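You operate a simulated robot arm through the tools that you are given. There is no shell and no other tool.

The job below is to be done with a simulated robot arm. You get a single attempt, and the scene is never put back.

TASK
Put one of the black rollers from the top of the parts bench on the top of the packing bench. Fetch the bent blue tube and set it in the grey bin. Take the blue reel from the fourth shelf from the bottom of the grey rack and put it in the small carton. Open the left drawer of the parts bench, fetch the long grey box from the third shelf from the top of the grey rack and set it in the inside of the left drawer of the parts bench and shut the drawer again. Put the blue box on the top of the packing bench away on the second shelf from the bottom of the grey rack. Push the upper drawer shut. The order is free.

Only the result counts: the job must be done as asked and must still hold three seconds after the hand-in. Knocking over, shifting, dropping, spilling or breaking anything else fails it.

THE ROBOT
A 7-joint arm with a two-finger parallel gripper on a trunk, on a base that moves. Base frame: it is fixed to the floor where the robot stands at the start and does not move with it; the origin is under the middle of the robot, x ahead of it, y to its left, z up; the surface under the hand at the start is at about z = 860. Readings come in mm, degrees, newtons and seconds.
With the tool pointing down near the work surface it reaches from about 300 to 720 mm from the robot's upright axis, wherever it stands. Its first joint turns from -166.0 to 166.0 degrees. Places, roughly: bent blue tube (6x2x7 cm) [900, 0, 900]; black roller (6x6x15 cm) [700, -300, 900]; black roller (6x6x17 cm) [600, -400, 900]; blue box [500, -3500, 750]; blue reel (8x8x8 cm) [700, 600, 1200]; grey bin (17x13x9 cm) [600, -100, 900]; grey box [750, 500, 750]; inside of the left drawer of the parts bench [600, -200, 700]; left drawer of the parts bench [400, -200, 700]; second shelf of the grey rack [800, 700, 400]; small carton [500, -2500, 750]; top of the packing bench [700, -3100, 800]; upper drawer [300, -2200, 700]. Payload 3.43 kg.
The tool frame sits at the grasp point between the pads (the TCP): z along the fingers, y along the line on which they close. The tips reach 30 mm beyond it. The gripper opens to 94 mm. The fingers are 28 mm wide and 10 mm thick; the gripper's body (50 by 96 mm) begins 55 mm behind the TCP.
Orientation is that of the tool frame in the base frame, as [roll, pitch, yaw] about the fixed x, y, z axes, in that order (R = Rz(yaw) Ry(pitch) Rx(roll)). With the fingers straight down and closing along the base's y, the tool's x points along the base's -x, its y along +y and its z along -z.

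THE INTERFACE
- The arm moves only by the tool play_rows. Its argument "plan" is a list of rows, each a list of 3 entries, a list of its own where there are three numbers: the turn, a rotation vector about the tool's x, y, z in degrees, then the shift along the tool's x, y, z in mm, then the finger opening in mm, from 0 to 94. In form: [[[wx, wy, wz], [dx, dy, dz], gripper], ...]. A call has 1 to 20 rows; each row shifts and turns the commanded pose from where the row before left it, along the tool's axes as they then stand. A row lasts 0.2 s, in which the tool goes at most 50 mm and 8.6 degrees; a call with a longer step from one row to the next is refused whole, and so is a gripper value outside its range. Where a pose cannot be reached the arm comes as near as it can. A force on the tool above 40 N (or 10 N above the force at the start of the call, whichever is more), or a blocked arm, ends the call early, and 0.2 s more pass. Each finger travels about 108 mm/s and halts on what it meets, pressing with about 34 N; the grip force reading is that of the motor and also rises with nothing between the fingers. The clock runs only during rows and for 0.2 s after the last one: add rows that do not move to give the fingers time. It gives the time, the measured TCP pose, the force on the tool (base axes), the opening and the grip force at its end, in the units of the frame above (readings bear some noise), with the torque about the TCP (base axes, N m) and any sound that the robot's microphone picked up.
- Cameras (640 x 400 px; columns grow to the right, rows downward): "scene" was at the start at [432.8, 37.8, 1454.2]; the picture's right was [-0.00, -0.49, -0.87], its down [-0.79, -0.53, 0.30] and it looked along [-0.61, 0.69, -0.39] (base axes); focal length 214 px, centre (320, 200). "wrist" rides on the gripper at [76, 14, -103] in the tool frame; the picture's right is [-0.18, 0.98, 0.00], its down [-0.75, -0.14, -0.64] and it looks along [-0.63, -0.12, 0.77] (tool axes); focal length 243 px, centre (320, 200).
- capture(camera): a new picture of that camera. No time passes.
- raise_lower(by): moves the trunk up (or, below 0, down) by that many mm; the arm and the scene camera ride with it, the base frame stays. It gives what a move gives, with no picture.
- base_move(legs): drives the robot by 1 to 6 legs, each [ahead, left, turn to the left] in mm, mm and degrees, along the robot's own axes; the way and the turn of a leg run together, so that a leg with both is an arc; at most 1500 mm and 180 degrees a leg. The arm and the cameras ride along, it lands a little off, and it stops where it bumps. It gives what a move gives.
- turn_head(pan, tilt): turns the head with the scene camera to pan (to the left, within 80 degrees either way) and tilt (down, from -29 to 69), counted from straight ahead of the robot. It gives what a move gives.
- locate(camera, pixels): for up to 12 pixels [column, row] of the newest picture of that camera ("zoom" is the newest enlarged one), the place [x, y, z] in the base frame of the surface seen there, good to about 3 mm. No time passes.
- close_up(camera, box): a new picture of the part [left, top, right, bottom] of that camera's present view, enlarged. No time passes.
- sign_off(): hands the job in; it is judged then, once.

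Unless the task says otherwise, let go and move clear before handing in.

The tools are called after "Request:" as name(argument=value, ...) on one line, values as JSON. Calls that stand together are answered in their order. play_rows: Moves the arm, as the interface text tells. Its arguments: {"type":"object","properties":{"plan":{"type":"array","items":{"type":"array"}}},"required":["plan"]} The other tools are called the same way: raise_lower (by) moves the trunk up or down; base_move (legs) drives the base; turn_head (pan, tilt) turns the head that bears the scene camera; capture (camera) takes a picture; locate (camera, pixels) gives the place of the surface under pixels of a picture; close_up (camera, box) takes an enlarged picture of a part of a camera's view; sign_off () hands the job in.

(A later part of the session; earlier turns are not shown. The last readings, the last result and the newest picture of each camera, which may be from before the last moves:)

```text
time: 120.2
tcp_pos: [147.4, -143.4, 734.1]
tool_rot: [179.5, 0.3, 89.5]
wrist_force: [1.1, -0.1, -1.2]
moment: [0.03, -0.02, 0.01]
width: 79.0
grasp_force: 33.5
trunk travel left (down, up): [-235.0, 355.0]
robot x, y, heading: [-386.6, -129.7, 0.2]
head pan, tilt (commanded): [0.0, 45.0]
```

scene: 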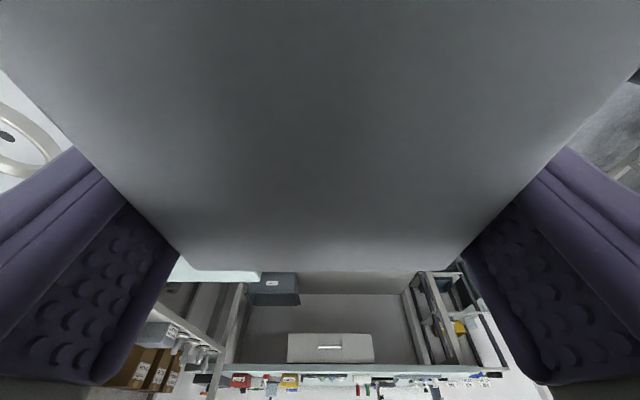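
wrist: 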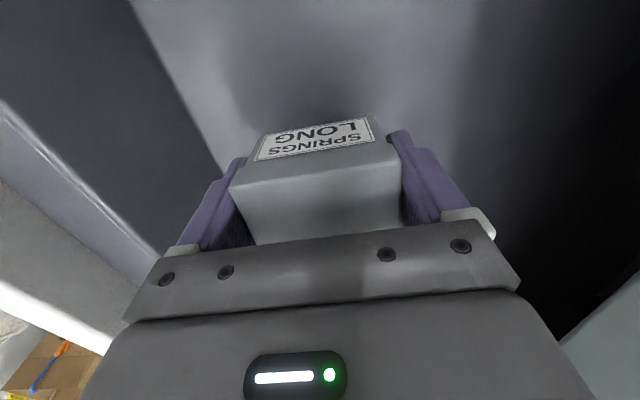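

About 2–3 mm remain. I'll touch down, open, and rise.

Request:
play_rows(plan=[[[0, 0, 0], [0, 0, 2], 60], [[0, 0, 0], [0, 0, 1], 60], [[0, 0, 0], [0, 0, 0], 80], [[0, 0, 0], [0, 0, 0], 92], [[0, 0, 0], [0, 0, 0], 92], [[0, 0, 0], [0, 0, -10], 92], [[0, 0, 0], [0, 0, -30], 92], [[0, 0, 0], [0, 0, -40], 92], [[0, 0, 0], [0, 0, 0], 92]])

Request:
capture(camera="wrist")

```text
time: 122.2
tcp_pos: [148.8, -141.9, 810.4]
tool_rot: [179.6, 0.3, 89.6]
wrist_force: [-0.8, 0.3, -0.7]
moment: [-0.01, -0.02, 0.02]
width: 91.7
grasp_force: 0.1
trunk travel left (down, up): [-235.0, 355.0]
robot x, y, heading: [-390.7, -126.9, 0.2]
head pan, tilt (commanded): [0.0, 45.0]
```

```text
taken
```

wrist: 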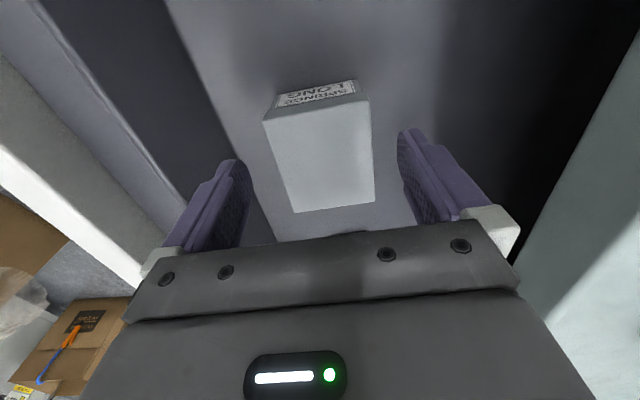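

The box sits in the drawer (label at (315,95)). I'll raise out, turn the hand back, and then set up to push the drawer shut.

Request:
raise_lower(by=220)

Request:
play_rows(plan=[[[0, 0, -7.5], [0, 0, 0], 60], [[0, 0, -7.5], [0, 0, 0], 60], [[0, 0, -7.5], [0, 0, 0], 60], [[0, 0, -7.5], [0, 0, 0], 60], [[0, 0, -7.5], [0, 0, 0], 60], [[0, 0, -7.5], [0, 0, 0], 60], [[0, 0, -7.5], [0, 0, 0], 60], [[0, 0, -7.5], [0, 0, 0], 60], [[0, 0, -7.5], [0, 0, 0], 60], [[0, 0, -7.5], [0, 0, 0], 60], [[0, 0, -7.5], [0, 0, 0], 60], [[0, 0, -7.5], [0, 0, 0], 60], [[0, 0, 0], [0, 0, 0], 60]])

Request:
capture(camera="wrist")

```text
time: 124.6
tcp_pos: [148.6, -141.6, 1029.7]
tool_rot: [179.6, 0.3, 89.7]
wrist_force: [-0.2, -0.2, -0.6]
moment: [-0.02, 0.02, 0.0]
width: 92.1
grasp_force: 0.0
trunk travel left (down, up): [-455.0, 135.0]
robot x, y, heading: [-389.0, -133.3, 0.3]
head pan, tilt (commanded): [0.0, 45.0]
```

```text
time: 127.4
tcp_pos: [148.0, -141.4, 1029.3]
tool_rot: [-179.8, 0.4, 179.6]
wrist_force: [0.0, -0.7, 0.6]
moment: [0.03, 0.03, 0.03]
width: 60.0
grasp_force: 0.1
trunk travel left (down, up): [-455.0, 135.0]
robot x, y, heading: [-390.4, -130.0, 0.3]
head pan, tilt (commanded): [0.0, 45.0]
```

```text
taken
```

wrist: 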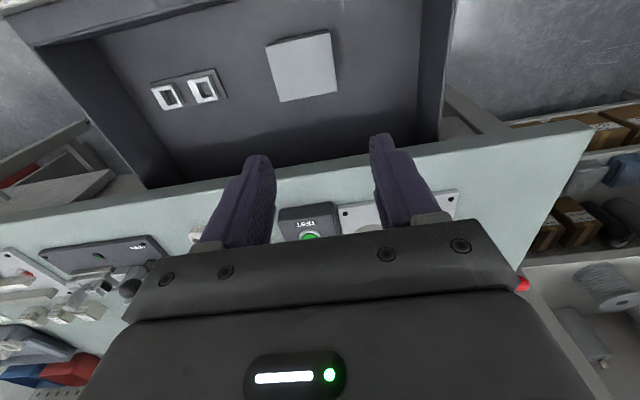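

The box lies in the drawer beside the plate. I'll back up, align with the drawer's middle, level the hand with closed fingers, and lower it in front of the panel.

Request:
base_move(legs=[[-230, 0, 0], [0, -90, 0]])

Request:
play_rows(plan=[[[0, -8, 0], [0, 0, 0], 0], [[0, -8, 0], [0, 0, 0], 0], [[0, -8, 0], [0, 0, 0], 0], [[0, -8, 0], [0, 0, 0], 0], [[0, -8, 0], [0, 0, 0], 0], [[0, -8, 0], [0, 0, 0], 0], [[0, -8, 0], [0, 0, 0], 0], [[0, -8, 0], [0, 0, 0], 0], [[0, -8, 0], [0, 0, 0], 0], [[0, -8, 0], [0, 0, 0], 0], [[0, -8, 0], [0, 0, 0], 0], [[0, -1, 0], [0, 0, 0], 0], [[0, 0, 0], [0, 0, 0], 0]])

Request:
raise_lower(by=-240)

Request:
capture(camera="scene")

```text
time: 129.8
tcp_pos: [-80.5, -233.9, 1030.3]
tool_rot: [-179.8, 0.4, 179.6]
wrist_force: [-0.2, -0.4, 0.7]
moment: [0.02, -0.02, -0.01]
width: 60.0
grasp_force: 0.0
trunk travel left (down, up): [-455.0, 135.0]
robot x, y, heading: [-618.5, -226.4, 0.4]
head pan, tilt (commanded): [0.0, 45.0]
```

```text
time: 132.6
tcp_pos: [-81.2, -234.5, 1030.2]
tool_rot: [-155.1, 89.4, -155.4]
wrist_force: [0.2, -0.3, 0.3]
moment: [-0.01, -0.03, -0.02]
width: 0.2
grasp_force: 33.5
trunk travel left (down, up): [-455.0, 135.0]
robot x, y, heading: [-619.7, -222.2, 0.5]
head pan, tilt (commanded): [0.0, 45.0]
```

```text
time: 135.1
tcp_pos: [-81.3, -234.1, 789.7]
tool_rot: [-156.8, 89.3, -157.1]
wrist_force: [0.5, -0.1, -0.5]
moment: [0.02, 0.0, 0.0]
width: 0.0
grasp_force: 33.4
trunk travel left (down, up): [-215.0, 375.0]
robot x, y, heading: [-619.6, -226.6, 0.3]
head pan, tilt (commanded): [0.0, 45.0]
```

```text
taken
```

scene: 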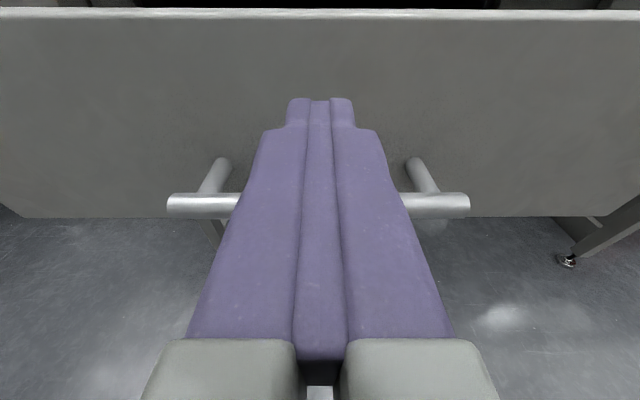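

The closed fingers are level above the bar, facing the drawer panel. I'll push by driving the base forward slowly and watch the readings.

Request:
base_move(legs=[[110, 0, 0]])

Request:
capture(camera="scene")

```text
time: 136.3
tcp_pos: [29.2, -232.7, 790.9]
tool_rot: [-157.2, 89.2, -157.7]
wrist_force: [0.8, 0.5, 0.1]
moment: [-0.02, 0.01, 0.0]
width: 0.0
grasp_force: 33.3
trunk travel left (down, up): [-215.0, 375.0]
robot x, y, heading: [-511.3, -220.3, 0.5]
head pan, tilt (commanded): [0.0, 45.0]
```

```text
taken
```

scene: 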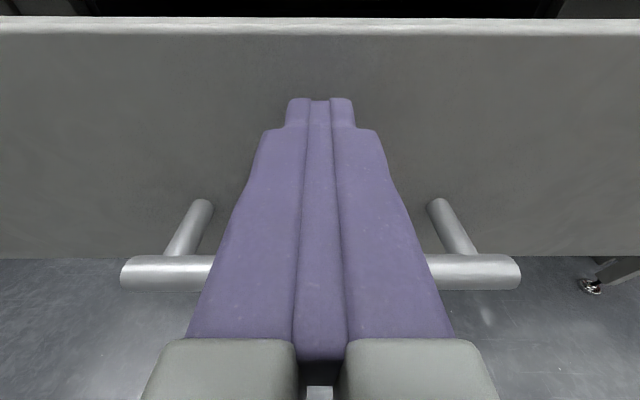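

The base push works: the drawer closed by ~60 mm. Continuing with two more pushes.

Request:
base_move(legs=[[105, 0, 0]])

Request:
base_move(legs=[[85, 0, 0]])

Request:
capture(camera="scene")

```text
time: 137.4
tcp_pos: [135.2, -230.6, 790.5]
tool_rot: [-157.4, 89.3, -157.9]
wrist_force: [0.5, -0.2, -0.2]
moment: [-0.01, -0.02, -0.01]
width: 0.1
grasp_force: 33.0
trunk travel left (down, up): [-215.0, 375.0]
robot x, y, heading: [-402.0, -223.8, 0.7]
head pan, tilt (commanded): [0.0, 45.0]
```

```text
time: 138.5
tcp_pos: [220.3, -231.0, 789.7]
tool_rot: [-157.6, 89.3, -158.1]
wrist_force: [-0.8, 0.2, -0.8]
moment: [0.0, 0.01, -0.02]
width: 0.0
grasp_force: 32.7
trunk travel left (down, up): [-215.0, 375.0]
robot x, y, heading: [-315.8, -221.8, 0.5]
head pan, tilt (commanded): [0.0, 45.0]
```

```text
taken
```

scene: 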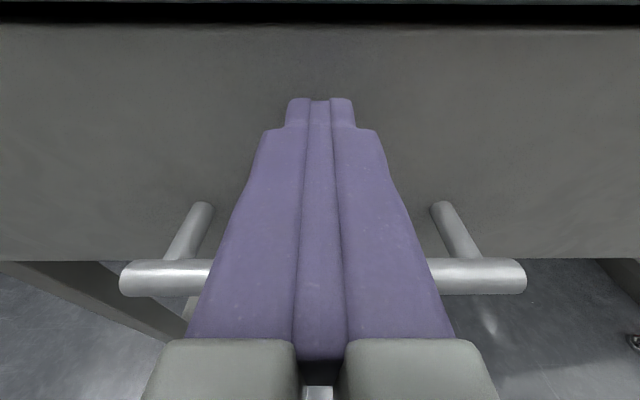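

The panel is about 24 mm from closed. I'll finish with the arm until resistance.

Request:
play_rows(plan=[[[0, 0, 0], [0, 0, 6], 0], [[0, 0, 0], [0, 0, 6], 0], [[0, 0, 0], [0, 0, 6], 0], [[0, 0, 0], [0, 0, 6], 0], [[0, 0, 0], [0, 0, 4], 0], [[0, 0, 0], [0, 0, 3], 0], [[0, 0, 0], [0, 0, 3], 0], [[0, 0, 0], [0, 0, 0], 0]])

Request:
capture(camera="scene")

Request:
locate(camera="scene", pixels=[[200, 150], [450, 150], [140, 280], [500, 280], [100, 100], [560, 100], [320, 102]])

```text
time: 139.9
tcp_pos: [244.7, -229.6, 790.0]
tool_rot: [-161.4, 89.2, -161.7]
wrist_force: [-22.1, -0.5, 12.7]
moment: [0.09, -0.62, 0.13]
width: 0.0
grasp_force: 32.7
trunk travel left (down, up): [-215.0, 375.0]
robot x, y, heading: [-314.1, -217.1, 0.6]
head pan, tilt (commanded): [0.0, 45.0]
stopped in row 6: the force on the tool passed its limit at 44 N (the readings are from after the stop); the commanded pose is now the measured one
```

```text
taken
```

scene: 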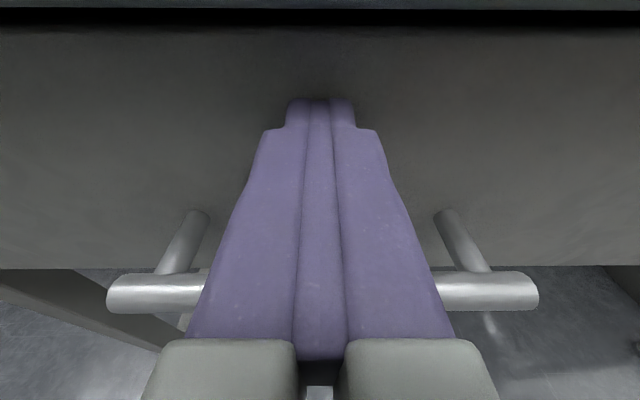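

```text
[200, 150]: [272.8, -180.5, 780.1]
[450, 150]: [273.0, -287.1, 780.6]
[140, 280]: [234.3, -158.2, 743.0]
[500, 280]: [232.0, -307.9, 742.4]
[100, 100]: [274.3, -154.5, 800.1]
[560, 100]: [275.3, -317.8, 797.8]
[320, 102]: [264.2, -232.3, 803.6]
```

The panel is at x≈274 again — fully shut with the box inside. Now I'll back off, raise, and point the hand down to fetch the nearer black roller.

Request:
base_move(legs=[[-200, 0, 0]])

Request:
raise_lower(by=330)

Request:
play_rows(plan=[[[0, 8, 0], [0, 0, 0], 94], [[0, 8, 0], [0, 0, 0], 94], [[0, 8, 0], [0, 0, 0], 94], [[0, 8, 0], [0, 0, 0], 94], [[0, 8, 0], [0, 0, 0], 94], [[0, 8, 0], [0, 0, 0], 94], [[0, 8, 0], [0, 0, 0], 94], [[0, 8, 0], [0, 0, 0], 94], [[0, 8, 0], [0, 0, 0], 94], [[0, 8, 0], [0, 0, 0], 94], [[0, 8, 0], [0, 0, 0], 94], [[0, 1.5, 0], [0, 0, 0], 94], [[0, 0, 0], [0, 0, 0], 94]])

```text
time: 141.5
tcp_pos: [47.2, -231.5, 787.6]
tool_rot: [-164.3, 89.0, -164.7]
wrist_force: [-0.9, -0.7, 0.3]
moment: [-0.03, -0.03, -0.03]
width: 0.2
grasp_force: 33.3
trunk travel left (down, up): [-215.0, 375.0]
robot x, y, heading: [-516.5, -218.2, 0.4]
head pan, tilt (commanded): [0.0, 45.0]
```

```text
time: 144.8
tcp_pos: [47.7, -232.4, 1116.8]
tool_rot: [-164.5, 89.0, -164.9]
wrist_force: [-0.4, -0.3, 1.2]
moment: [0.03, 0.01, 0.02]
width: 0.0
grasp_force: 33.0
trunk travel left (down, up): [-545.0, 45.0]
robot x, y, heading: [-516.5, -222.5, 0.5]
head pan, tilt (commanded): [0.0, 45.0]
```

```text
time: 147.6
tcp_pos: [47.5, -232.6, 1118.3]
tool_rot: [-179.8, -0.6, 179.5]
wrist_force: [0.6, 0.4, 0.3]
moment: [-0.01, 0.0, 0.0]
width: 93.9
grasp_force: 0.1
trunk travel left (down, up): [-545.0, 45.0]
robot x, y, heading: [-518.3, -224.0, 0.3]
head pan, tilt (commanded): [0.0, 45.0]
```

Hand is down at (47,−233,1118). I'll drive so it hovers over the nearer roller at about (650,−292).

Request:
base_move(legs=[[0, -58, 0], [590, 0, 0]])

Request:
capture(camera="wrist")

Request:
turn_head(pan=0, tilt=5)

Request:
capture(camera="scene")

```text
time: 151.4
tcp_pos: [635.9, -282.4, 1117.0]
tool_rot: [-179.7, -0.4, 179.9]
wrist_force: [0.7, 0.7, -0.2]
moment: [-0.05, 0.0, -0.02]
width: 94.2
grasp_force: 0.0
trunk travel left (down, up): [-545.0, 45.0]
robot x, y, heading: [73.7, -273.4, 0.8]
head pan, tilt (commanded): [0.0, 45.0]
```

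```text
taken
```

wrist: 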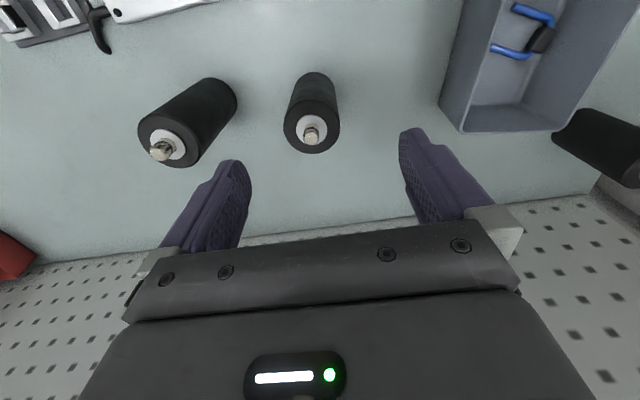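

```text
time: 152.5
tcp_pos: [633.9, -283.8, 1117.1]
tool_rot: [-179.6, -0.4, 179.9]
wrist_force: [0.2, 0.1, -0.2]
moment: [0.0, -0.01, 0.01]
width: 94.1
grasp_force: 0.1
trunk travel left (down, up): [-545.0, 45.0]
robot x, y, heading: [69.3, -275.8, 0.6]
head pan, tilt (commanded): [0.0, 5.0]
```

```text
taken
```

scene: 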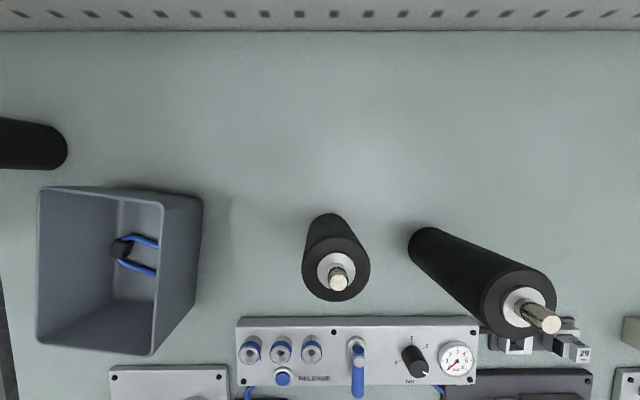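

The nearer roller is at (336,258) in the scene view, shaft tip at (340,280). I'll locate the roller top precisely.

Request:
locate(camera="scene", pixels=[[340, 280], [336, 250], [310, 268], [362, 268], [336, 293], [336, 228], [340, 262], [525, 292], [333, 218]])

Request:
locate(camera="wrist", pixels=[[312, 135], [312, 148], [288, 128], [336, 122], [312, 85], [313, 118], [160, 152]])

```text
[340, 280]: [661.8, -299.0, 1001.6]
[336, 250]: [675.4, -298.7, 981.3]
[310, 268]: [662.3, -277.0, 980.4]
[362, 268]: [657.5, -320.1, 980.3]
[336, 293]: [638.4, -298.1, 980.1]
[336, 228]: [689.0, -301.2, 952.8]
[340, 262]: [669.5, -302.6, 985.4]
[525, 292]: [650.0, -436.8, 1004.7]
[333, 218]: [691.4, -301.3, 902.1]
```

```text
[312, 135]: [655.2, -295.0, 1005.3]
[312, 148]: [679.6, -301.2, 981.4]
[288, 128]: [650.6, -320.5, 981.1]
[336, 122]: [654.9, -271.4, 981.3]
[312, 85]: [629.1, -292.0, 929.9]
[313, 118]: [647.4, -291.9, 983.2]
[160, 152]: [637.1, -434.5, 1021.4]
```

The roller's centre is about (659,−297), top face z≈981, shaft top ≈1003. I'll centre the hand and lower the trunk 155 mm onto it.

Request:
play_rows(plan=[[[0, 0, 0], [-25, -13, 0], 94], [[0, 0, 0], [0, 0, 0], 94]])

Request:
raise_lower(by=-100)

Request:
capture(camera="wrist")

Request:
capture(camera="scene")

```text
time: 153.1
tcp_pos: [659.2, -295.3, 1118.0]
tool_rot: [-179.7, -0.4, 179.9]
wrist_force: [-0.9, 0.1, 0.2]
moment: [-0.02, -0.04, 0.02]
width: 94.2
grasp_force: 0.0
trunk travel left (down, up): [-545.0, 45.0]
robot x, y, heading: [71.9, -270.1, 0.7]
head pan, tilt (commanded): [0.0, 5.0]
```

```text
time: 154.4
tcp_pos: [658.7, -296.2, 1016.9]
tool_rot: [-179.7, -0.6, 179.8]
wrist_force: [-0.4, 0.0, 0.7]
moment: [-0.01, -0.02, 0.0]
width: 93.9
grasp_force: 0.0
trunk travel left (down, up): [-445.0, 145.0]
robot x, y, heading: [72.4, -273.1, 0.8]
head pan, tilt (commanded): [0.0, 5.0]
```

```text
taken
```

wrist: 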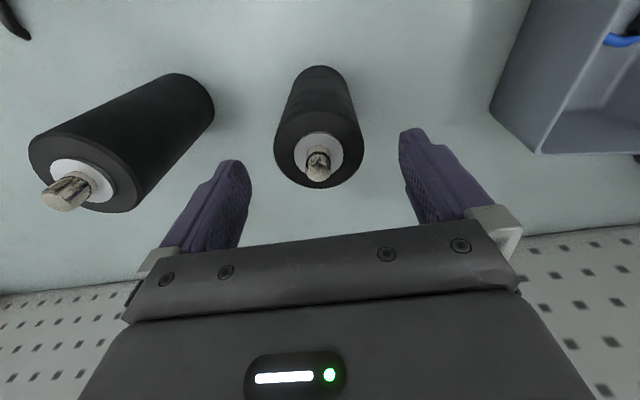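

```text
taken
```

scene: 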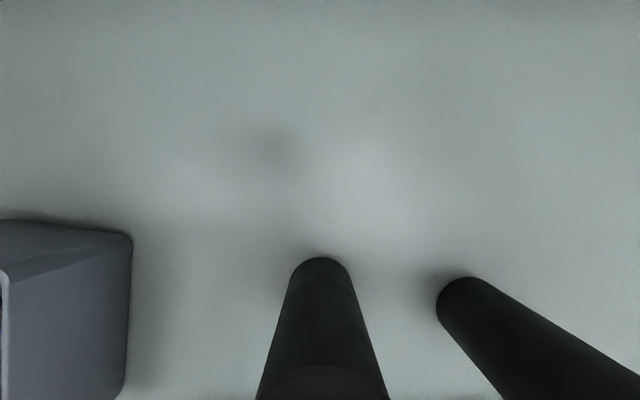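

I'll verify the centring in this closer wrist view before the last 55 mm.

Request:
locate(camera="wrist", pixels=[[318, 168], [318, 183], [280, 150], [358, 145], [320, 125], [318, 80], [330, 150]])

```text
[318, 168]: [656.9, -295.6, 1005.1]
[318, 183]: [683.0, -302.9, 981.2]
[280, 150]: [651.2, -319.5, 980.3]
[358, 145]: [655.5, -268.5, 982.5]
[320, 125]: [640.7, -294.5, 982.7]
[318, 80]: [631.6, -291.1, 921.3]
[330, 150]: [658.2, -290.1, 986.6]
```

Centred well. Lowering the last 55 mm and closing on the roller.

Request:
raise_lower(by=-55)

Request:
play_rows(plan=[[[0, 0, 0], [0, 0, 0], 65], [[0, 0, 0], [0, 0, 0], 40], [[0, 0, 0], [0, 0, 0], 40], [[0, 0, 0], [0, 0, 0], 40]])

Request:
capture(camera="wrist")

```text
time: 155.4
tcp_pos: [658.6, -297.3, 963.5]
tool_rot: [-179.7, -0.5, 179.9]
wrist_force: [-0.2, -0.3, -0.2]
moment: [0.03, 0.02, 0.0]
width: 93.8
grasp_force: 0.0
trunk travel left (down, up): [-390.0, 200.0]
robot x, y, heading: [72.3, -273.8, 0.6]
head pan, tilt (commanded): [0.0, 5.0]
```

```text
time: 156.4
tcp_pos: [658.6, -296.5, 963.2]
tool_rot: [-179.8, -0.4, 179.9]
wrist_force: [1.2, -2.1, 3.3]
moment: [-0.05, -0.19, -0.04]
width: 59.4
grasp_force: 33.9
trunk travel left (down, up): [-390.0, 200.0]
robot x, y, heading: [71.5, -275.4, 0.5]
head pan, tilt (commanded): [0.0, 5.0]
```

```text
taken
```

wrist: 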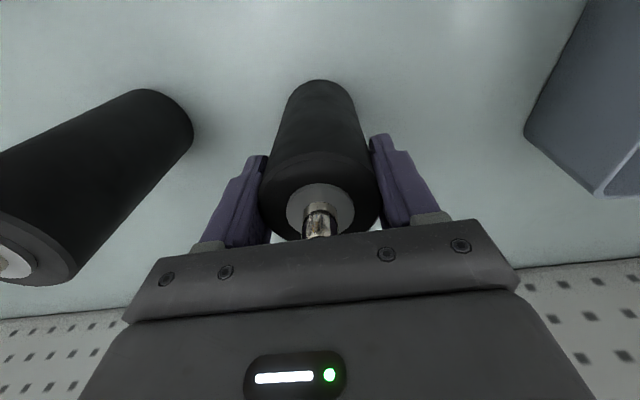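

Roller gripped (59 mm). Lifting it and backing away from the bench.

Request:
raise_lower(by=170)

Request:
base_move(legs=[[-550, 0, 0]])

Request:
turn_head(pan=-75, tilt=0)

Request:
capture(camera="scene")

```text
time: 158.3
tcp_pos: [659.2, -295.1, 1132.1]
tool_rot: [-179.7, -0.6, 179.9]
wrist_force: [0.1, -0.4, -4.1]
moment: [0.03, -0.01, -0.01]
width: 59.6
grasp_force: 34.1
trunk travel left (down, up): [-560.0, 30.0]
robot x, y, heading: [69.0, -273.2, 0.6]
head pan, tilt (commanded): [0.0, 5.0]
```

```text
time: 161.5
tcp_pos: [104.4, -302.8, 1132.8]
tool_rot: [-179.7, -0.5, 179.8]
wrist_force: [0.0, 0.4, -3.3]
moment: [0.02, -0.02, -0.01]
width: 59.4
grasp_force: 34.1
trunk travel left (down, up): [-560.0, 30.0]
robot x, y, heading: [-485.6, -281.6, 0.6]
head pan, tilt (commanded): [0.0, 5.0]
```

```text
time: 163.0
tcp_pos: [104.8, -302.9, 1132.8]
tool_rot: [-179.7, -0.5, -180.0]
wrist_force: [0.5, 0.0, -2.5]
moment: [0.02, -0.01, -0.02]
width: 59.5
grasp_force: 34.0
trunk travel left (down, up): [-560.0, 30.0]
robot x, y, heading: [-484.1, -280.1, 0.9]
head pan, tilt (commanded): [-75.0, 0.0]
```

```text
taken
```

scene: 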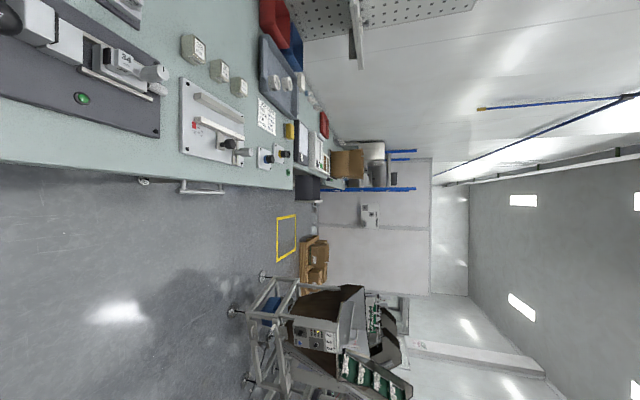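

Looking along −y (image right is up): the bench continues along the top, a machine frame stands at (250,300) on the other side of the aisle, and the packing area lies beyond. I'll locate obstacles and the corridor.

Request:
locate(camera="scene", pixels=[[235, 312], [262, 275], [245, 380], [300, 285], [285, 218], [280, 258], [303, 190], [310, 265], [325, 185], [345, 165], [200, 190], [260, 220]])

Request:
close_up(camera="scene", box=[220, 100, 460, 250])

```text
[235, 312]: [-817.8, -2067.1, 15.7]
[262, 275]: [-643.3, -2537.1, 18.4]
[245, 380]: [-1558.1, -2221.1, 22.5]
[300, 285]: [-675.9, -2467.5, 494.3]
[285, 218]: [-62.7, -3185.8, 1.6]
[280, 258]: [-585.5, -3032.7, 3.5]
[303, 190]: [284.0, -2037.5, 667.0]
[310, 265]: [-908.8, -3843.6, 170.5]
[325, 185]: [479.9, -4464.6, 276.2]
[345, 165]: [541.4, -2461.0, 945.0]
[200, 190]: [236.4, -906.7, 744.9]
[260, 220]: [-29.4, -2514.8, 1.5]
```

```text
2.67 times, centred on (340, 175) of scene
```

zoom: 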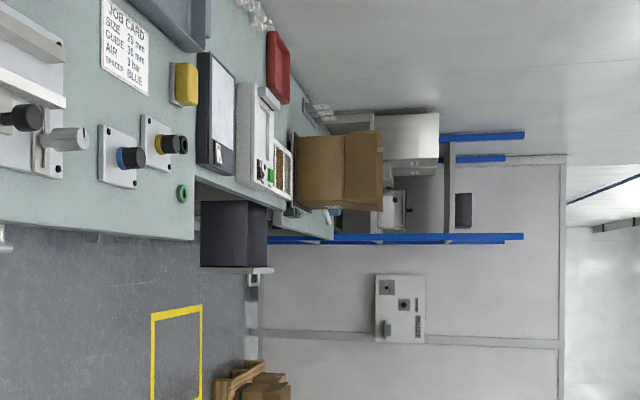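

The corridor runs between the bench fronts (x≈250) and the machine legs (x≈−640). I'll check the dark pulled-out drawer's extent and a few other things before driving.

Request:
locate(camera="zoom", pixels=[[235, 262], [235, 210], [260, 235], [205, 235], [245, 275], [330, 170], [390, 140], [300, 238], [250, 350], [160, 320], [250, 330], [410, 215]])

Request:
play_rows(plan=[[[0, 0, 0], [30, 0, 0], 40], [[0, 0, 0], [40, 0, 0], 40], [[0, 0, 0], [40, 0, 0], 40], [[0, 0, 0], [40, 0, 0], 40], [[0, 0, 0], [30, 0, 0], 40], [[0, 0, 0], [0, 0, 0], 40]])

```text
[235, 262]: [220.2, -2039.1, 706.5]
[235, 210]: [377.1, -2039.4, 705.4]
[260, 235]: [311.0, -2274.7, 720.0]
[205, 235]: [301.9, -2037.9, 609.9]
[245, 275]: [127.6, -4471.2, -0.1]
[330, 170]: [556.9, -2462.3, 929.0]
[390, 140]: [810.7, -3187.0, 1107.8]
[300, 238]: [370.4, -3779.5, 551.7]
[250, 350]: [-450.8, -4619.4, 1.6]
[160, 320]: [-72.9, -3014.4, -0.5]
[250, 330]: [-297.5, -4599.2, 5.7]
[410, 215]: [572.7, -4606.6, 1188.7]
```

```text
time: 164.4
tcp_pos: [-75.9, -301.9, 1134.8]
tool_rot: [-179.7, -0.4, 179.9]
wrist_force: [0.1, 0.2, -3.6]
moment: [-0.01, -0.02, 0.02]
width: 59.5
grasp_force: 33.5
trunk travel left (down, up): [-560.0, 30.0]
robot x, y, heading: [-487.3, -283.6, 0.7]
head pan, tilt (commanded): [-75.0, 0.0]
```

The upper drawer front protrudes only to x≈220 at y≈−2040…−2275. Now I'll drive along the corridor toward the packing bench.

Request:
base_move(legs=[[200, 0, 0], [0, 0, -0.7], [0, -1200, 0]])

Request:
base_move(legs=[[0, -900, 0]])

Request:
turn_head(pan=-40, tilt=-29)

Request:
capture(camera="scene")

```text
time: 172.0
tcp_pos: [118.1, -1507.8, 1135.2]
tool_rot: [-179.8, -0.5, 178.7]
wrist_force: [0.6, -0.2, -4.0]
moment: [-0.01, -0.02, 0.02]
width: 59.2
grasp_force: 34.0
trunk travel left (down, up): [-560.0, 30.0]
robot x, y, heading: [-291.3, -1476.3, -0.6]
head pan, tilt (commanded): [-75.0, 0.0]
```

```text
time: 176.7
tcp_pos: [112.8, -2399.7, 1133.8]
tool_rot: [-179.8, -0.5, 179.0]
wrist_force: [0.4, -1.0, -3.3]
moment: [0.04, 0.0, -0.01]
width: 59.7
grasp_force: 34.3
trunk travel left (down, up): [-560.0, 30.0]
robot x, y, heading: [-296.2, -2375.5, -0.3]
head pan, tilt (commanded): [-75.0, 0.0]
```

```text
time: 177.7
tcp_pos: [113.1, -2399.6, 1135.5]
tool_rot: [-179.7, -0.5, 179.0]
wrist_force: [0.3, 0.9, -3.7]
moment: [-0.02, 0.02, -0.01]
width: 59.4
grasp_force: 33.7
trunk travel left (down, up): [-560.0, 30.0]
robot x, y, heading: [-294.9, -2373.1, -0.2]
head pan, tilt (commanded): [-40.0, -28.6]
```

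```text
taken
```

scene: 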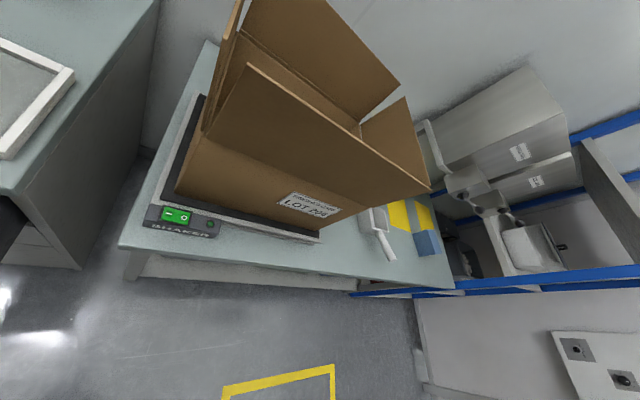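

The packing bench shows an open carton on a shaker plate (300,140), a small blue box at (427,243) and a yellow item. I'll locate these points.

Request:
locate(camera="scene", pixels=[[427, 240], [420, 228], [390, 240], [125, 240], [450, 285], [310, 205], [190, 215], [360, 205], [245, 65], [430, 185], [400, 210], [50, 255]])

Request:
close_up(camera="scene", box=[340, 160, 480, 300])

Request:
turn_head(pan=-15, tilt=-29)

Request:
capture(camera="scene")

```text
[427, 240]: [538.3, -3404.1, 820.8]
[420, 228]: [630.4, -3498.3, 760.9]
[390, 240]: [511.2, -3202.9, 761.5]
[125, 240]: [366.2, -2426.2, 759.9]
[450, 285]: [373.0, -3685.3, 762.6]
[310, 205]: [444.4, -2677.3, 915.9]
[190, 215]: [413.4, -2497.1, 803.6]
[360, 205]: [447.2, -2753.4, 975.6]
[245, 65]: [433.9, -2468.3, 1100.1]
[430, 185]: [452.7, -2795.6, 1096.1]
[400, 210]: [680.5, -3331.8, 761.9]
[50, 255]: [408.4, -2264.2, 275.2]
```

```text
2.86 times, centred on (410, 230) of scene
```

zoom: 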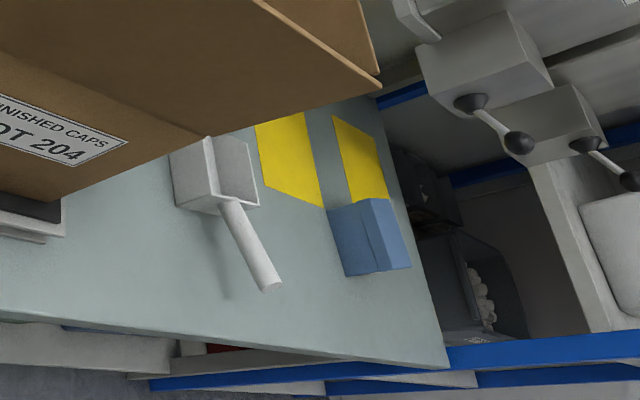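

```text
time: 178.6
tcp_pos: [113.4, -2399.4, 1134.8]
tool_rot: [-179.7, -0.5, 178.9]
wrist_force: [-0.4, -0.6, -3.4]
moment: [0.03, 0.01, 0.03]
width: 59.5
grasp_force: 34.3
trunk travel left (down, up): [-560.0, 30.0]
robot x, y, heading: [-293.8, -2373.8, -0.2]
head pan, tilt (commanded): [-15.0, -28.6]
```

```text
taken
```

scene: 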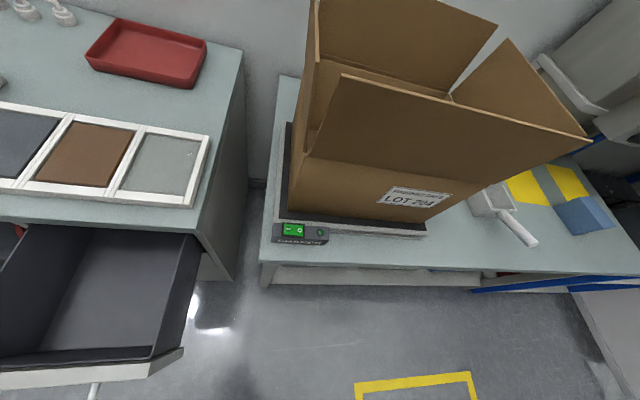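

The bench surface is at z≈761 (front edge x≈366, y −2426 to −3685). I'll drive further right to view the packing bench front-on and pick a free spot for the roller.

Request:
base_move(legs=[[0, -620, 0]])

Request:
turn_head(pan=0, tilt=-29)

Request:
capture(camera="scene")

Request:
turn_head(pan=40, tilt=-29)

Request:
capture(camera="scene")

```text
time: 182.1
tcp_pos: [110.2, -3019.7, 1135.3]
tool_rot: [-179.8, -0.5, 179.0]
wrist_force: [0.0, 0.1, -3.2]
moment: [0.05, 0.01, 0.0]
width: 59.3
grasp_force: 33.9
trunk travel left (down, up): [-560.0, 30.0]
robot x, y, heading: [-298.1, -2993.7, -0.3]
head pan, tilt (commanded): [-15.0, -28.6]
```

```text
time: 182.8
tcp_pos: [111.1, -3019.2, 1134.5]
tool_rot: [-179.7, -0.5, 179.0]
wrist_force: [0.1, -0.6, -3.3]
moment: [-0.03, 0.0, 0.01]
width: 59.8
grasp_force: 34.1
trunk travel left (down, up): [-560.0, 30.0]
robot x, y, heading: [-297.3, -2991.7, -0.2]
head pan, tilt (commanded): [0.0, -28.6]
```

```text
taken
```

scene: 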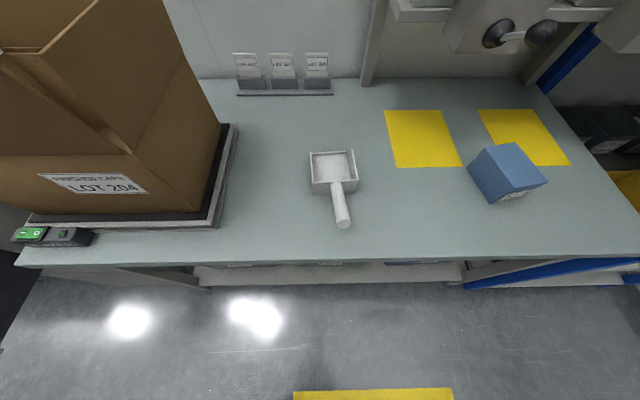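

```text
time: 183.9
tcp_pos: [111.1, -3019.5, 1135.3]
tool_rot: [-179.6, -0.5, 179.0]
wrist_force: [-0.9, -0.4, -4.1]
moment: [-0.01, 0.03, -0.02]
width: 59.3
grasp_force: 34.2
trunk travel left (down, up): [-560.0, 30.0]
robot x, y, heading: [-303.3, -2988.0, -0.2]
head pan, tilt (commanded): [40.0, -28.6]
```

```text
taken
```

scene: 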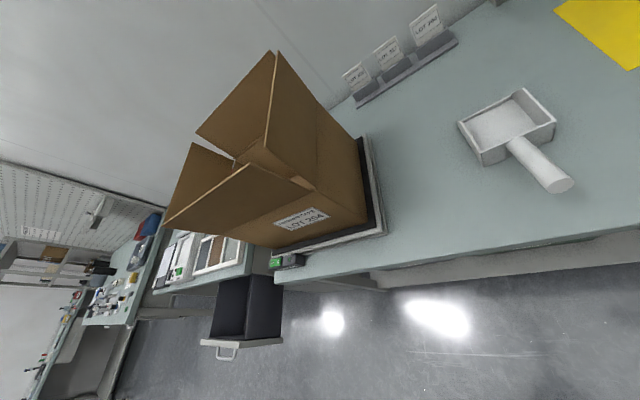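

There is room on the bench between the shaker plate and the white scoop, e.g. near (270,180) in the straight view. I'll face ahead and locate that area.

Request:
turn_head(pan=0, tilt=-10)

Request:
capture(camera="scene")

Request:
locate(camera="scene", pixels=[[270, 100], [250, 130], [215, 130], [345, 60], [310, 60], [345, 110], [190, 60], [220, 20], [400, 130], [480, 100], [200, 160], [300, 160]])

```text
time: 185.0
tcp_pos: [109.8, -3019.2, 1134.6]
tool_rot: [-179.8, -0.5, 179.0]
wrist_force: [0.1, 0.0, -3.8]
moment: [0.01, 0.01, -0.01]
width: 59.6
grasp_force: 33.8
trunk travel left (down, up): [-560.0, 30.0]
robot x, y, heading: [-296.6, -2992.0, -0.3]
head pan, tilt (commanded): [0.0, -10.0]
```

```text
taken
```

scene: 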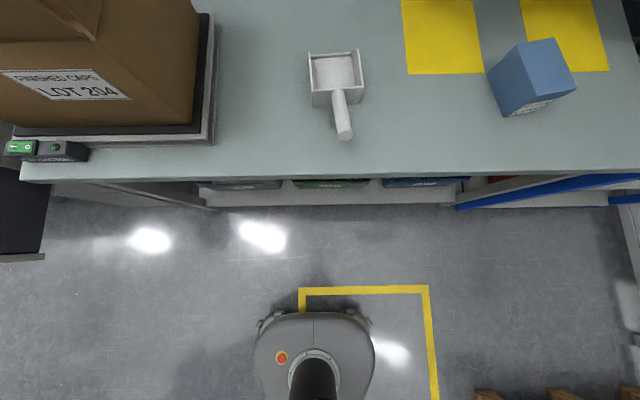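

```text
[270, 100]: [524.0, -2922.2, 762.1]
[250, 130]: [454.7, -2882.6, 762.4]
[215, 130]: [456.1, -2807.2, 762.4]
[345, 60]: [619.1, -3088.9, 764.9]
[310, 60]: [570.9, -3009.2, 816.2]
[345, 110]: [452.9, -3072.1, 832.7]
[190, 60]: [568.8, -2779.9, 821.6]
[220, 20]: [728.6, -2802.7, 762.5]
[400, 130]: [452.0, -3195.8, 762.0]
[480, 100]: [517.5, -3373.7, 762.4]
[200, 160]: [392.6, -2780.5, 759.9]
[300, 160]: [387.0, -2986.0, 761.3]
```

Free spot: around (520,−2915) with the surface at z≈762. I'll drive there, keep the roller high, and extend the hand above the spot.

Request:
turn_head(pan=0, tilt=30)

Request:
base_move(legs=[[0, 100, 0], [265, 0, 0]])

Request:
play_rows(plan=[[[0, 0, 0], [-35, 0, 0], 40], [[0, 0, 0], [-40, 0, 0], 40], [[0, 0, 0], [-40, 0, 0], 40], [[0, 0, 0], [-28, 0, 0], 40], [[0, 0, 0], [0, 0, 0], 40]])

Request:
capture(camera="wrist")

```text
time: 186.1
tcp_pos: [110.5, -3020.0, 1134.8]
tool_rot: [-179.7, -0.5, 179.0]
wrist_force: [0.2, -0.6, -3.3]
moment: [0.0, 0.0, 0.01]
width: 59.5
grasp_force: 34.2
trunk travel left (down, up): [-560.0, 30.0]
robot x, y, heading: [-298.6, -2989.3, -0.1]
head pan, tilt (commanded): [0.0, 30.0]
```

```text
time: 188.7
tcp_pos: [379.1, -2921.2, 1135.2]
tool_rot: [-179.7, -0.6, 179.0]
wrist_force: [0.1, 0.2, -3.7]
moment: [0.0, 0.04, 0.05]
width: 59.4
grasp_force: 34.0
trunk travel left (down, up): [-560.0, 30.0]
robot x, y, heading: [-29.9, -2895.3, 0.1]
head pan, tilt (commanded): [0.0, 30.0]
```

```text
time: 189.9
tcp_pos: [521.1, -2923.2, 1134.6]
tool_rot: [-179.7, -0.4, 179.0]
wrist_force: [-0.2, 0.5, -3.4]
moment: [0.0, 0.01, 0.03]
width: 59.5
grasp_force: 33.5
trunk travel left (down, up): [-560.0, 30.0]
robot x, y, heading: [-28.1, -2899.0, -0.3]
head pan, tilt (commanded): [0.0, 30.0]
```

```text
taken
```

wrist: 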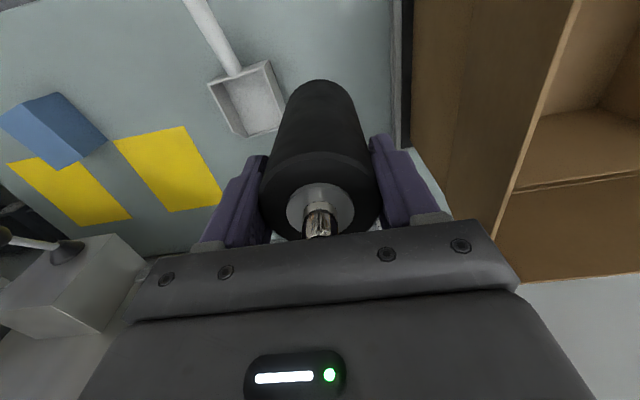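

The roller hangs over the free spot. Lowering with the trunk to just above the surface.

Request:
raise_lower(by=-255)

Request:
play_rows(plan=[[[0, 0, 0], [0, 0, 8], 40], [[0, 0, 0], [0, 0, 3], 40], [[0, 0, 0], [0, 0, 2], 40], [[0, 0, 0], [0, 0, 0], 40]])

```text
time: 192.5
tcp_pos: [521.8, -2922.4, 879.4]
tool_rot: [-179.7, -0.4, 179.0]
wrist_force: [0.4, -0.1, -2.8]
moment: [0.01, 0.02, -0.03]
width: 59.1
grasp_force: 34.4
trunk travel left (down, up): [-305.0, 285.0]
robot x, y, heading: [-29.6, -2895.2, -0.1]
head pan, tilt (commanded): [0.0, 30.0]
```

```text
time: 193.5
tcp_pos: [521.5, -2923.8, 865.7]
tool_rot: [-179.7, -0.5, 179.0]
wrist_force: [0.4, 0.7, -4.2]
moment: [-0.01, 0.02, 0.0]
width: 59.6
grasp_force: 33.4
trunk travel left (down, up): [-305.0, 285.0]
robot x, y, heading: [-25.6, -2892.5, -0.2]
head pan, tilt (commanded): [0.0, 30.0]
```

Nearly touching. Stepping down by millimetres until contact.

Request:
play_rows(plan=[[[0, 0, 0], [0, 0, 1], 40], [[0, 0, 0], [0, 0, 1], 40], [[0, 0, 0], [0, 0, 0], 40]])

```text
time: 194.3
tcp_pos: [520.5, -2923.0, 863.1]
tool_rot: [-179.7, -0.5, 179.0]
wrist_force: [-0.8, 0.2, -3.7]
moment: [-0.02, 0.03, 0.0]
width: 59.5
grasp_force: 34.3
trunk travel left (down, up): [-305.0, 285.0]
robot x, y, heading: [-26.9, -2892.3, -0.2]
head pan, tilt (commanded): [0.0, 30.0]
```

Request:
play_rows(plan=[[[0, 0, 0], [0, 0, 1], 40], [[0, 0, 0], [0, 0, 1], 40], [[0, 0, 0], [0, 0, 0], 40]])

Request:
capture(camera="wrist")

```text
time: 195.1
tcp_pos: [521.1, -2923.5, 864.1]
tool_rot: [-179.7, -0.2, 179.0]
wrist_force: [-2.5, 0.9, 21.1]
moment: [0.74, 0.36, 0.03]
width: 59.3
grasp_force: 33.7
trunk travel left (down, up): [-305.0, 285.0]
robot x, y, heading: [-30.2, -2890.1, -0.1]
head pan, tilt (commanded): [0.0, 30.0]
```

```text
taken
```

wrist: 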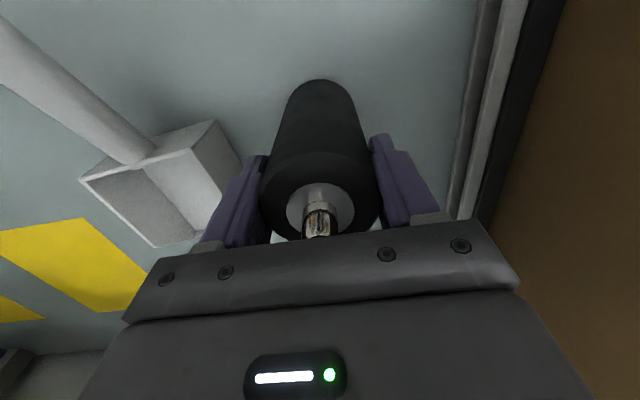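

Contact felt (+21 N). I'll ease up 1 mm, open to 78 mm, and rise straight up.

Request:
play_rows(plan=[[[0, 0, 0], [0, 0, -1], 40], [[0, 0, 0], [0, 0, 0], 62], [[0, 0, 0], [0, 0, 0], 70], [[0, 0, 0], [0, 0, 0], 78], [[0, 0, 0], [0, 0, 0], 78]])

Request:
raise_lower(by=150)

Request:
capture(camera="wrist")

```text
time: 196.3
tcp_pos: [521.6, -2922.5, 863.4]
tool_rot: [-179.8, -0.4, 179.1]
wrist_force: [-0.2, 1.0, 0.6]
moment: [0.0, -0.02, -0.01]
width: 77.9
grasp_force: 0.1
trunk travel left (down, up): [-305.0, 285.0]
robot x, y, heading: [-29.4, -2895.4, -0.0]
head pan, tilt (commanded): [0.0, 30.0]
```

```text
time: 198.1
tcp_pos: [521.2, -2922.8, 1013.0]
tool_rot: [-179.8, -0.5, 179.1]
wrist_force: [0.4, -0.3, -0.4]
moment: [0.02, 0.01, 0.01]
width: 78.1
grasp_force: 0.1
trunk travel left (down, up): [-455.0, 135.0]
robot x, y, heading: [-31.0, -2894.4, -0.0]
head pan, tilt (commanded): [0.0, 30.0]
```

```text
taken
```

wrist: 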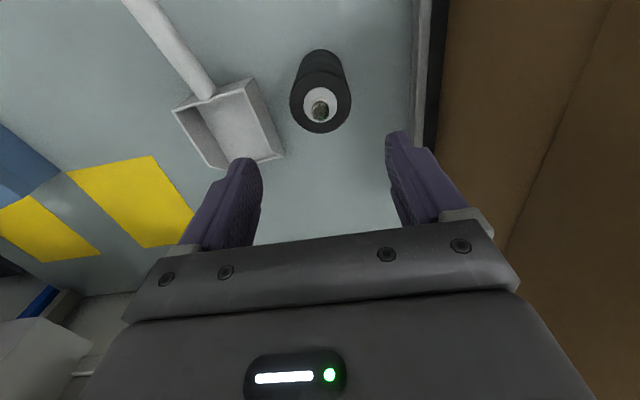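

The roller stands upright on the packing bench (320,95). Next I'll back off a little and move right to the blue box.

Request:
base_move(legs=[[-200, 0, 0], [0, -480, 0]])

Request:
turn_head(pan=0, tilt=-20)

Request:
capture(camera="scene")

Request:
capture(camera="wrist")

```text
time: 202.1
tcp_pos: [320.1, -3402.8, 1012.0]
tool_rot: [-179.8, -0.5, 178.9]
wrist_force: [-1.1, 0.4, -0.8]
moment: [0.01, -0.04, 0.03]
width: 78.1
grasp_force: 0.2
trunk travel left (down, up): [-455.0, 135.0]
robot x, y, heading: [-228.1, -3374.3, -0.2]
head pan, tilt (commanded): [0.0, 30.0]
```

```text
time: 203.3
tcp_pos: [320.5, -3401.9, 1012.6]
tool_rot: [-179.7, -0.5, 178.9]
wrist_force: [-0.3, -0.4, 0.8]
moment: [0.01, -0.01, 0.01]
width: 78.1
grasp_force: 0.0
trunk travel left (down, up): [-455.0, 135.0]
robot x, y, heading: [-226.7, -3375.3, 0.0]
head pan, tilt (commanded): [0.0, -20.0]
```

```text
taken
```

scene: 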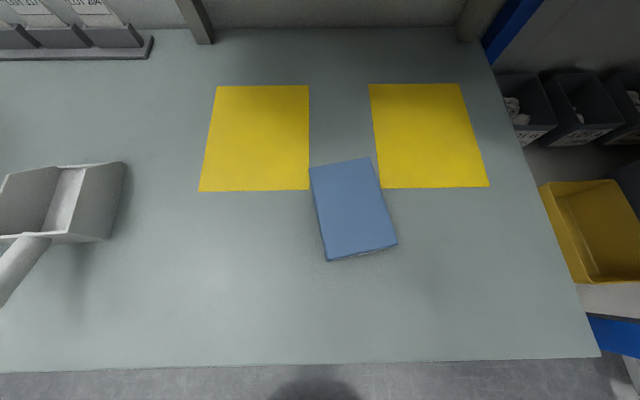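

```text
taken
```

wrist: 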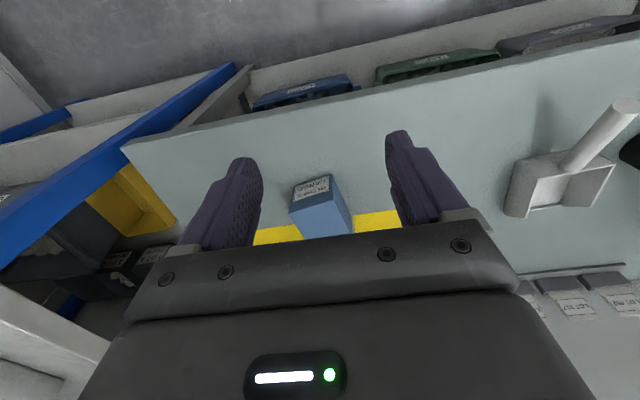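

The blue box's top is the quadrilateral (310,168)–(370,158)–(397,243)–(327,261). I'll enlarge and locate its corners.

Request:
locate(camera="scene", pixels=[[312, 170], [369, 160], [394, 242], [328, 257], [350, 205], [360, 256], [331, 262], [350, 300], [345, 170], [345, 245]])

Request:
close_up(camera="scene", box=[270, 130, 430, 290])

Request:
close_up(camera="wrist", box=[240, 150, 400, 250])

```text
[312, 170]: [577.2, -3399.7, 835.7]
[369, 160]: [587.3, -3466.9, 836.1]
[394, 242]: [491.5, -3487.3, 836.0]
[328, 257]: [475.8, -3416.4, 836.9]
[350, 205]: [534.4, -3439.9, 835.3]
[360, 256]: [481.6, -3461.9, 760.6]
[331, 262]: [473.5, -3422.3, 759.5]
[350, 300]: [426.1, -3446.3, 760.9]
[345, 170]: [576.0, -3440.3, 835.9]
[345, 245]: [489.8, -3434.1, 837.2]
```

```text
2.50 times, centred on (350, 210) of scene
```

zoom: 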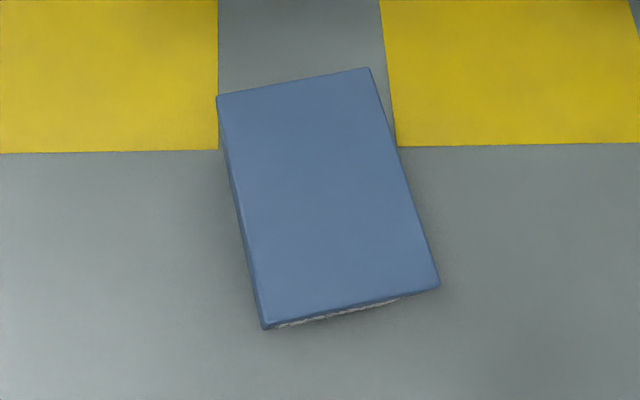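

```text
4.00 times, centred on (320, 200) of wrist
```

zoom: 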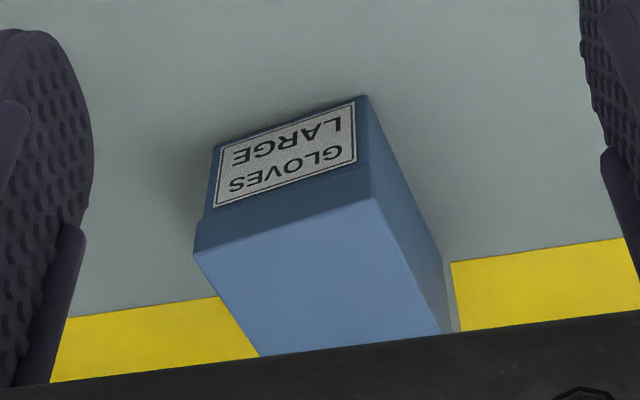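

The blue box ("GLOVES LARGE") is centred at (533,−3442), top z≈836, 72 mm wide, 102 mm long, turned ≈10.6°. I'll move closer, turn the hand to match and tilt it 45° (so it can later go upright into the low shelf).

Request:
base_move(legs=[[190, 0, 0]])

Request:
play_rows(plan=[[[0, 0, -6], [0, 0, 0], 94], [[0, 0, -5.7], [0, 0, 0], 94], [[0, -7.5, 0], [0, 0, 0], 94], [[0, -7.5, 0], [0, 0, 0], 94], [[0, -7.5, 0], [0, 0, 0], 94], [[0, -7.5, 0], [0, 0, 0], 94], [[0, -7.5, 0], [0, 0, 0], 94], [[0, -7.5, 0], [0, 0, 0], 94], [[0, 0, 0], [28, -22, -28], 94], [[0, 0, 0], [28, -22, -28], 94], [[0, 0, 0], [0, 0, 0], 94]])

Request:
turn_head(pan=0, tilt=20)

Request:
capture(camera="scene")

```text
time: 204.8
tcp_pos: [508.0, -3403.3, 1012.7]
tool_rot: [-179.7, -0.6, 179.0]
wrist_force: [0.0, 0.0, 0.2]
moment: [0.01, 0.03, 0.03]
width: 78.0
grasp_force: 0.1
trunk travel left (down, up): [-455.0, 135.0]
robot x, y, heading: [-44.4, -3376.7, -0.1]
head pan, tilt (commanded): [0.0, -20.0]
```

```text
time: 205.7
tcp_pos: [504.8, -3409.1, 1013.0]
tool_rot: [-179.7, 5.6, -170.1]
wrist_force: [-0.9, 1.2, 0.9]
moment: [-0.05, -0.07, 0.03]
width: 93.9
grasp_force: 0.1
trunk travel left (down, up): [-455.0, 135.0]
robot x, y, heading: [-43.3, -3374.6, -0.3]
head pan, tilt (commanded): [0.0, -20.0]
stopped in row 4: the force on the tool passed its limit at 42 N (the readings are from after the stop); the commanded pose is now the measured one
```

```text
time: 206.7
tcp_pos: [507.1, -3410.7, 1010.6]
tool_rot: [-179.6, 5.6, -170.2]
wrist_force: [-0.2, -0.5, 0.2]
moment: [0.0, 0.02, 0.01]
width: 94.0
grasp_force: 0.0
trunk travel left (down, up): [-455.0, 135.0]
robot x, y, heading: [-45.8, -3373.7, -0.7]
head pan, tilt (commanded): [0.0, 20.0]
```

```text
taken
```

scene: 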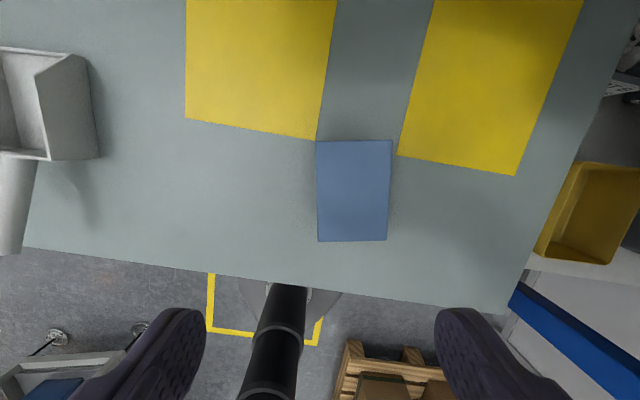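

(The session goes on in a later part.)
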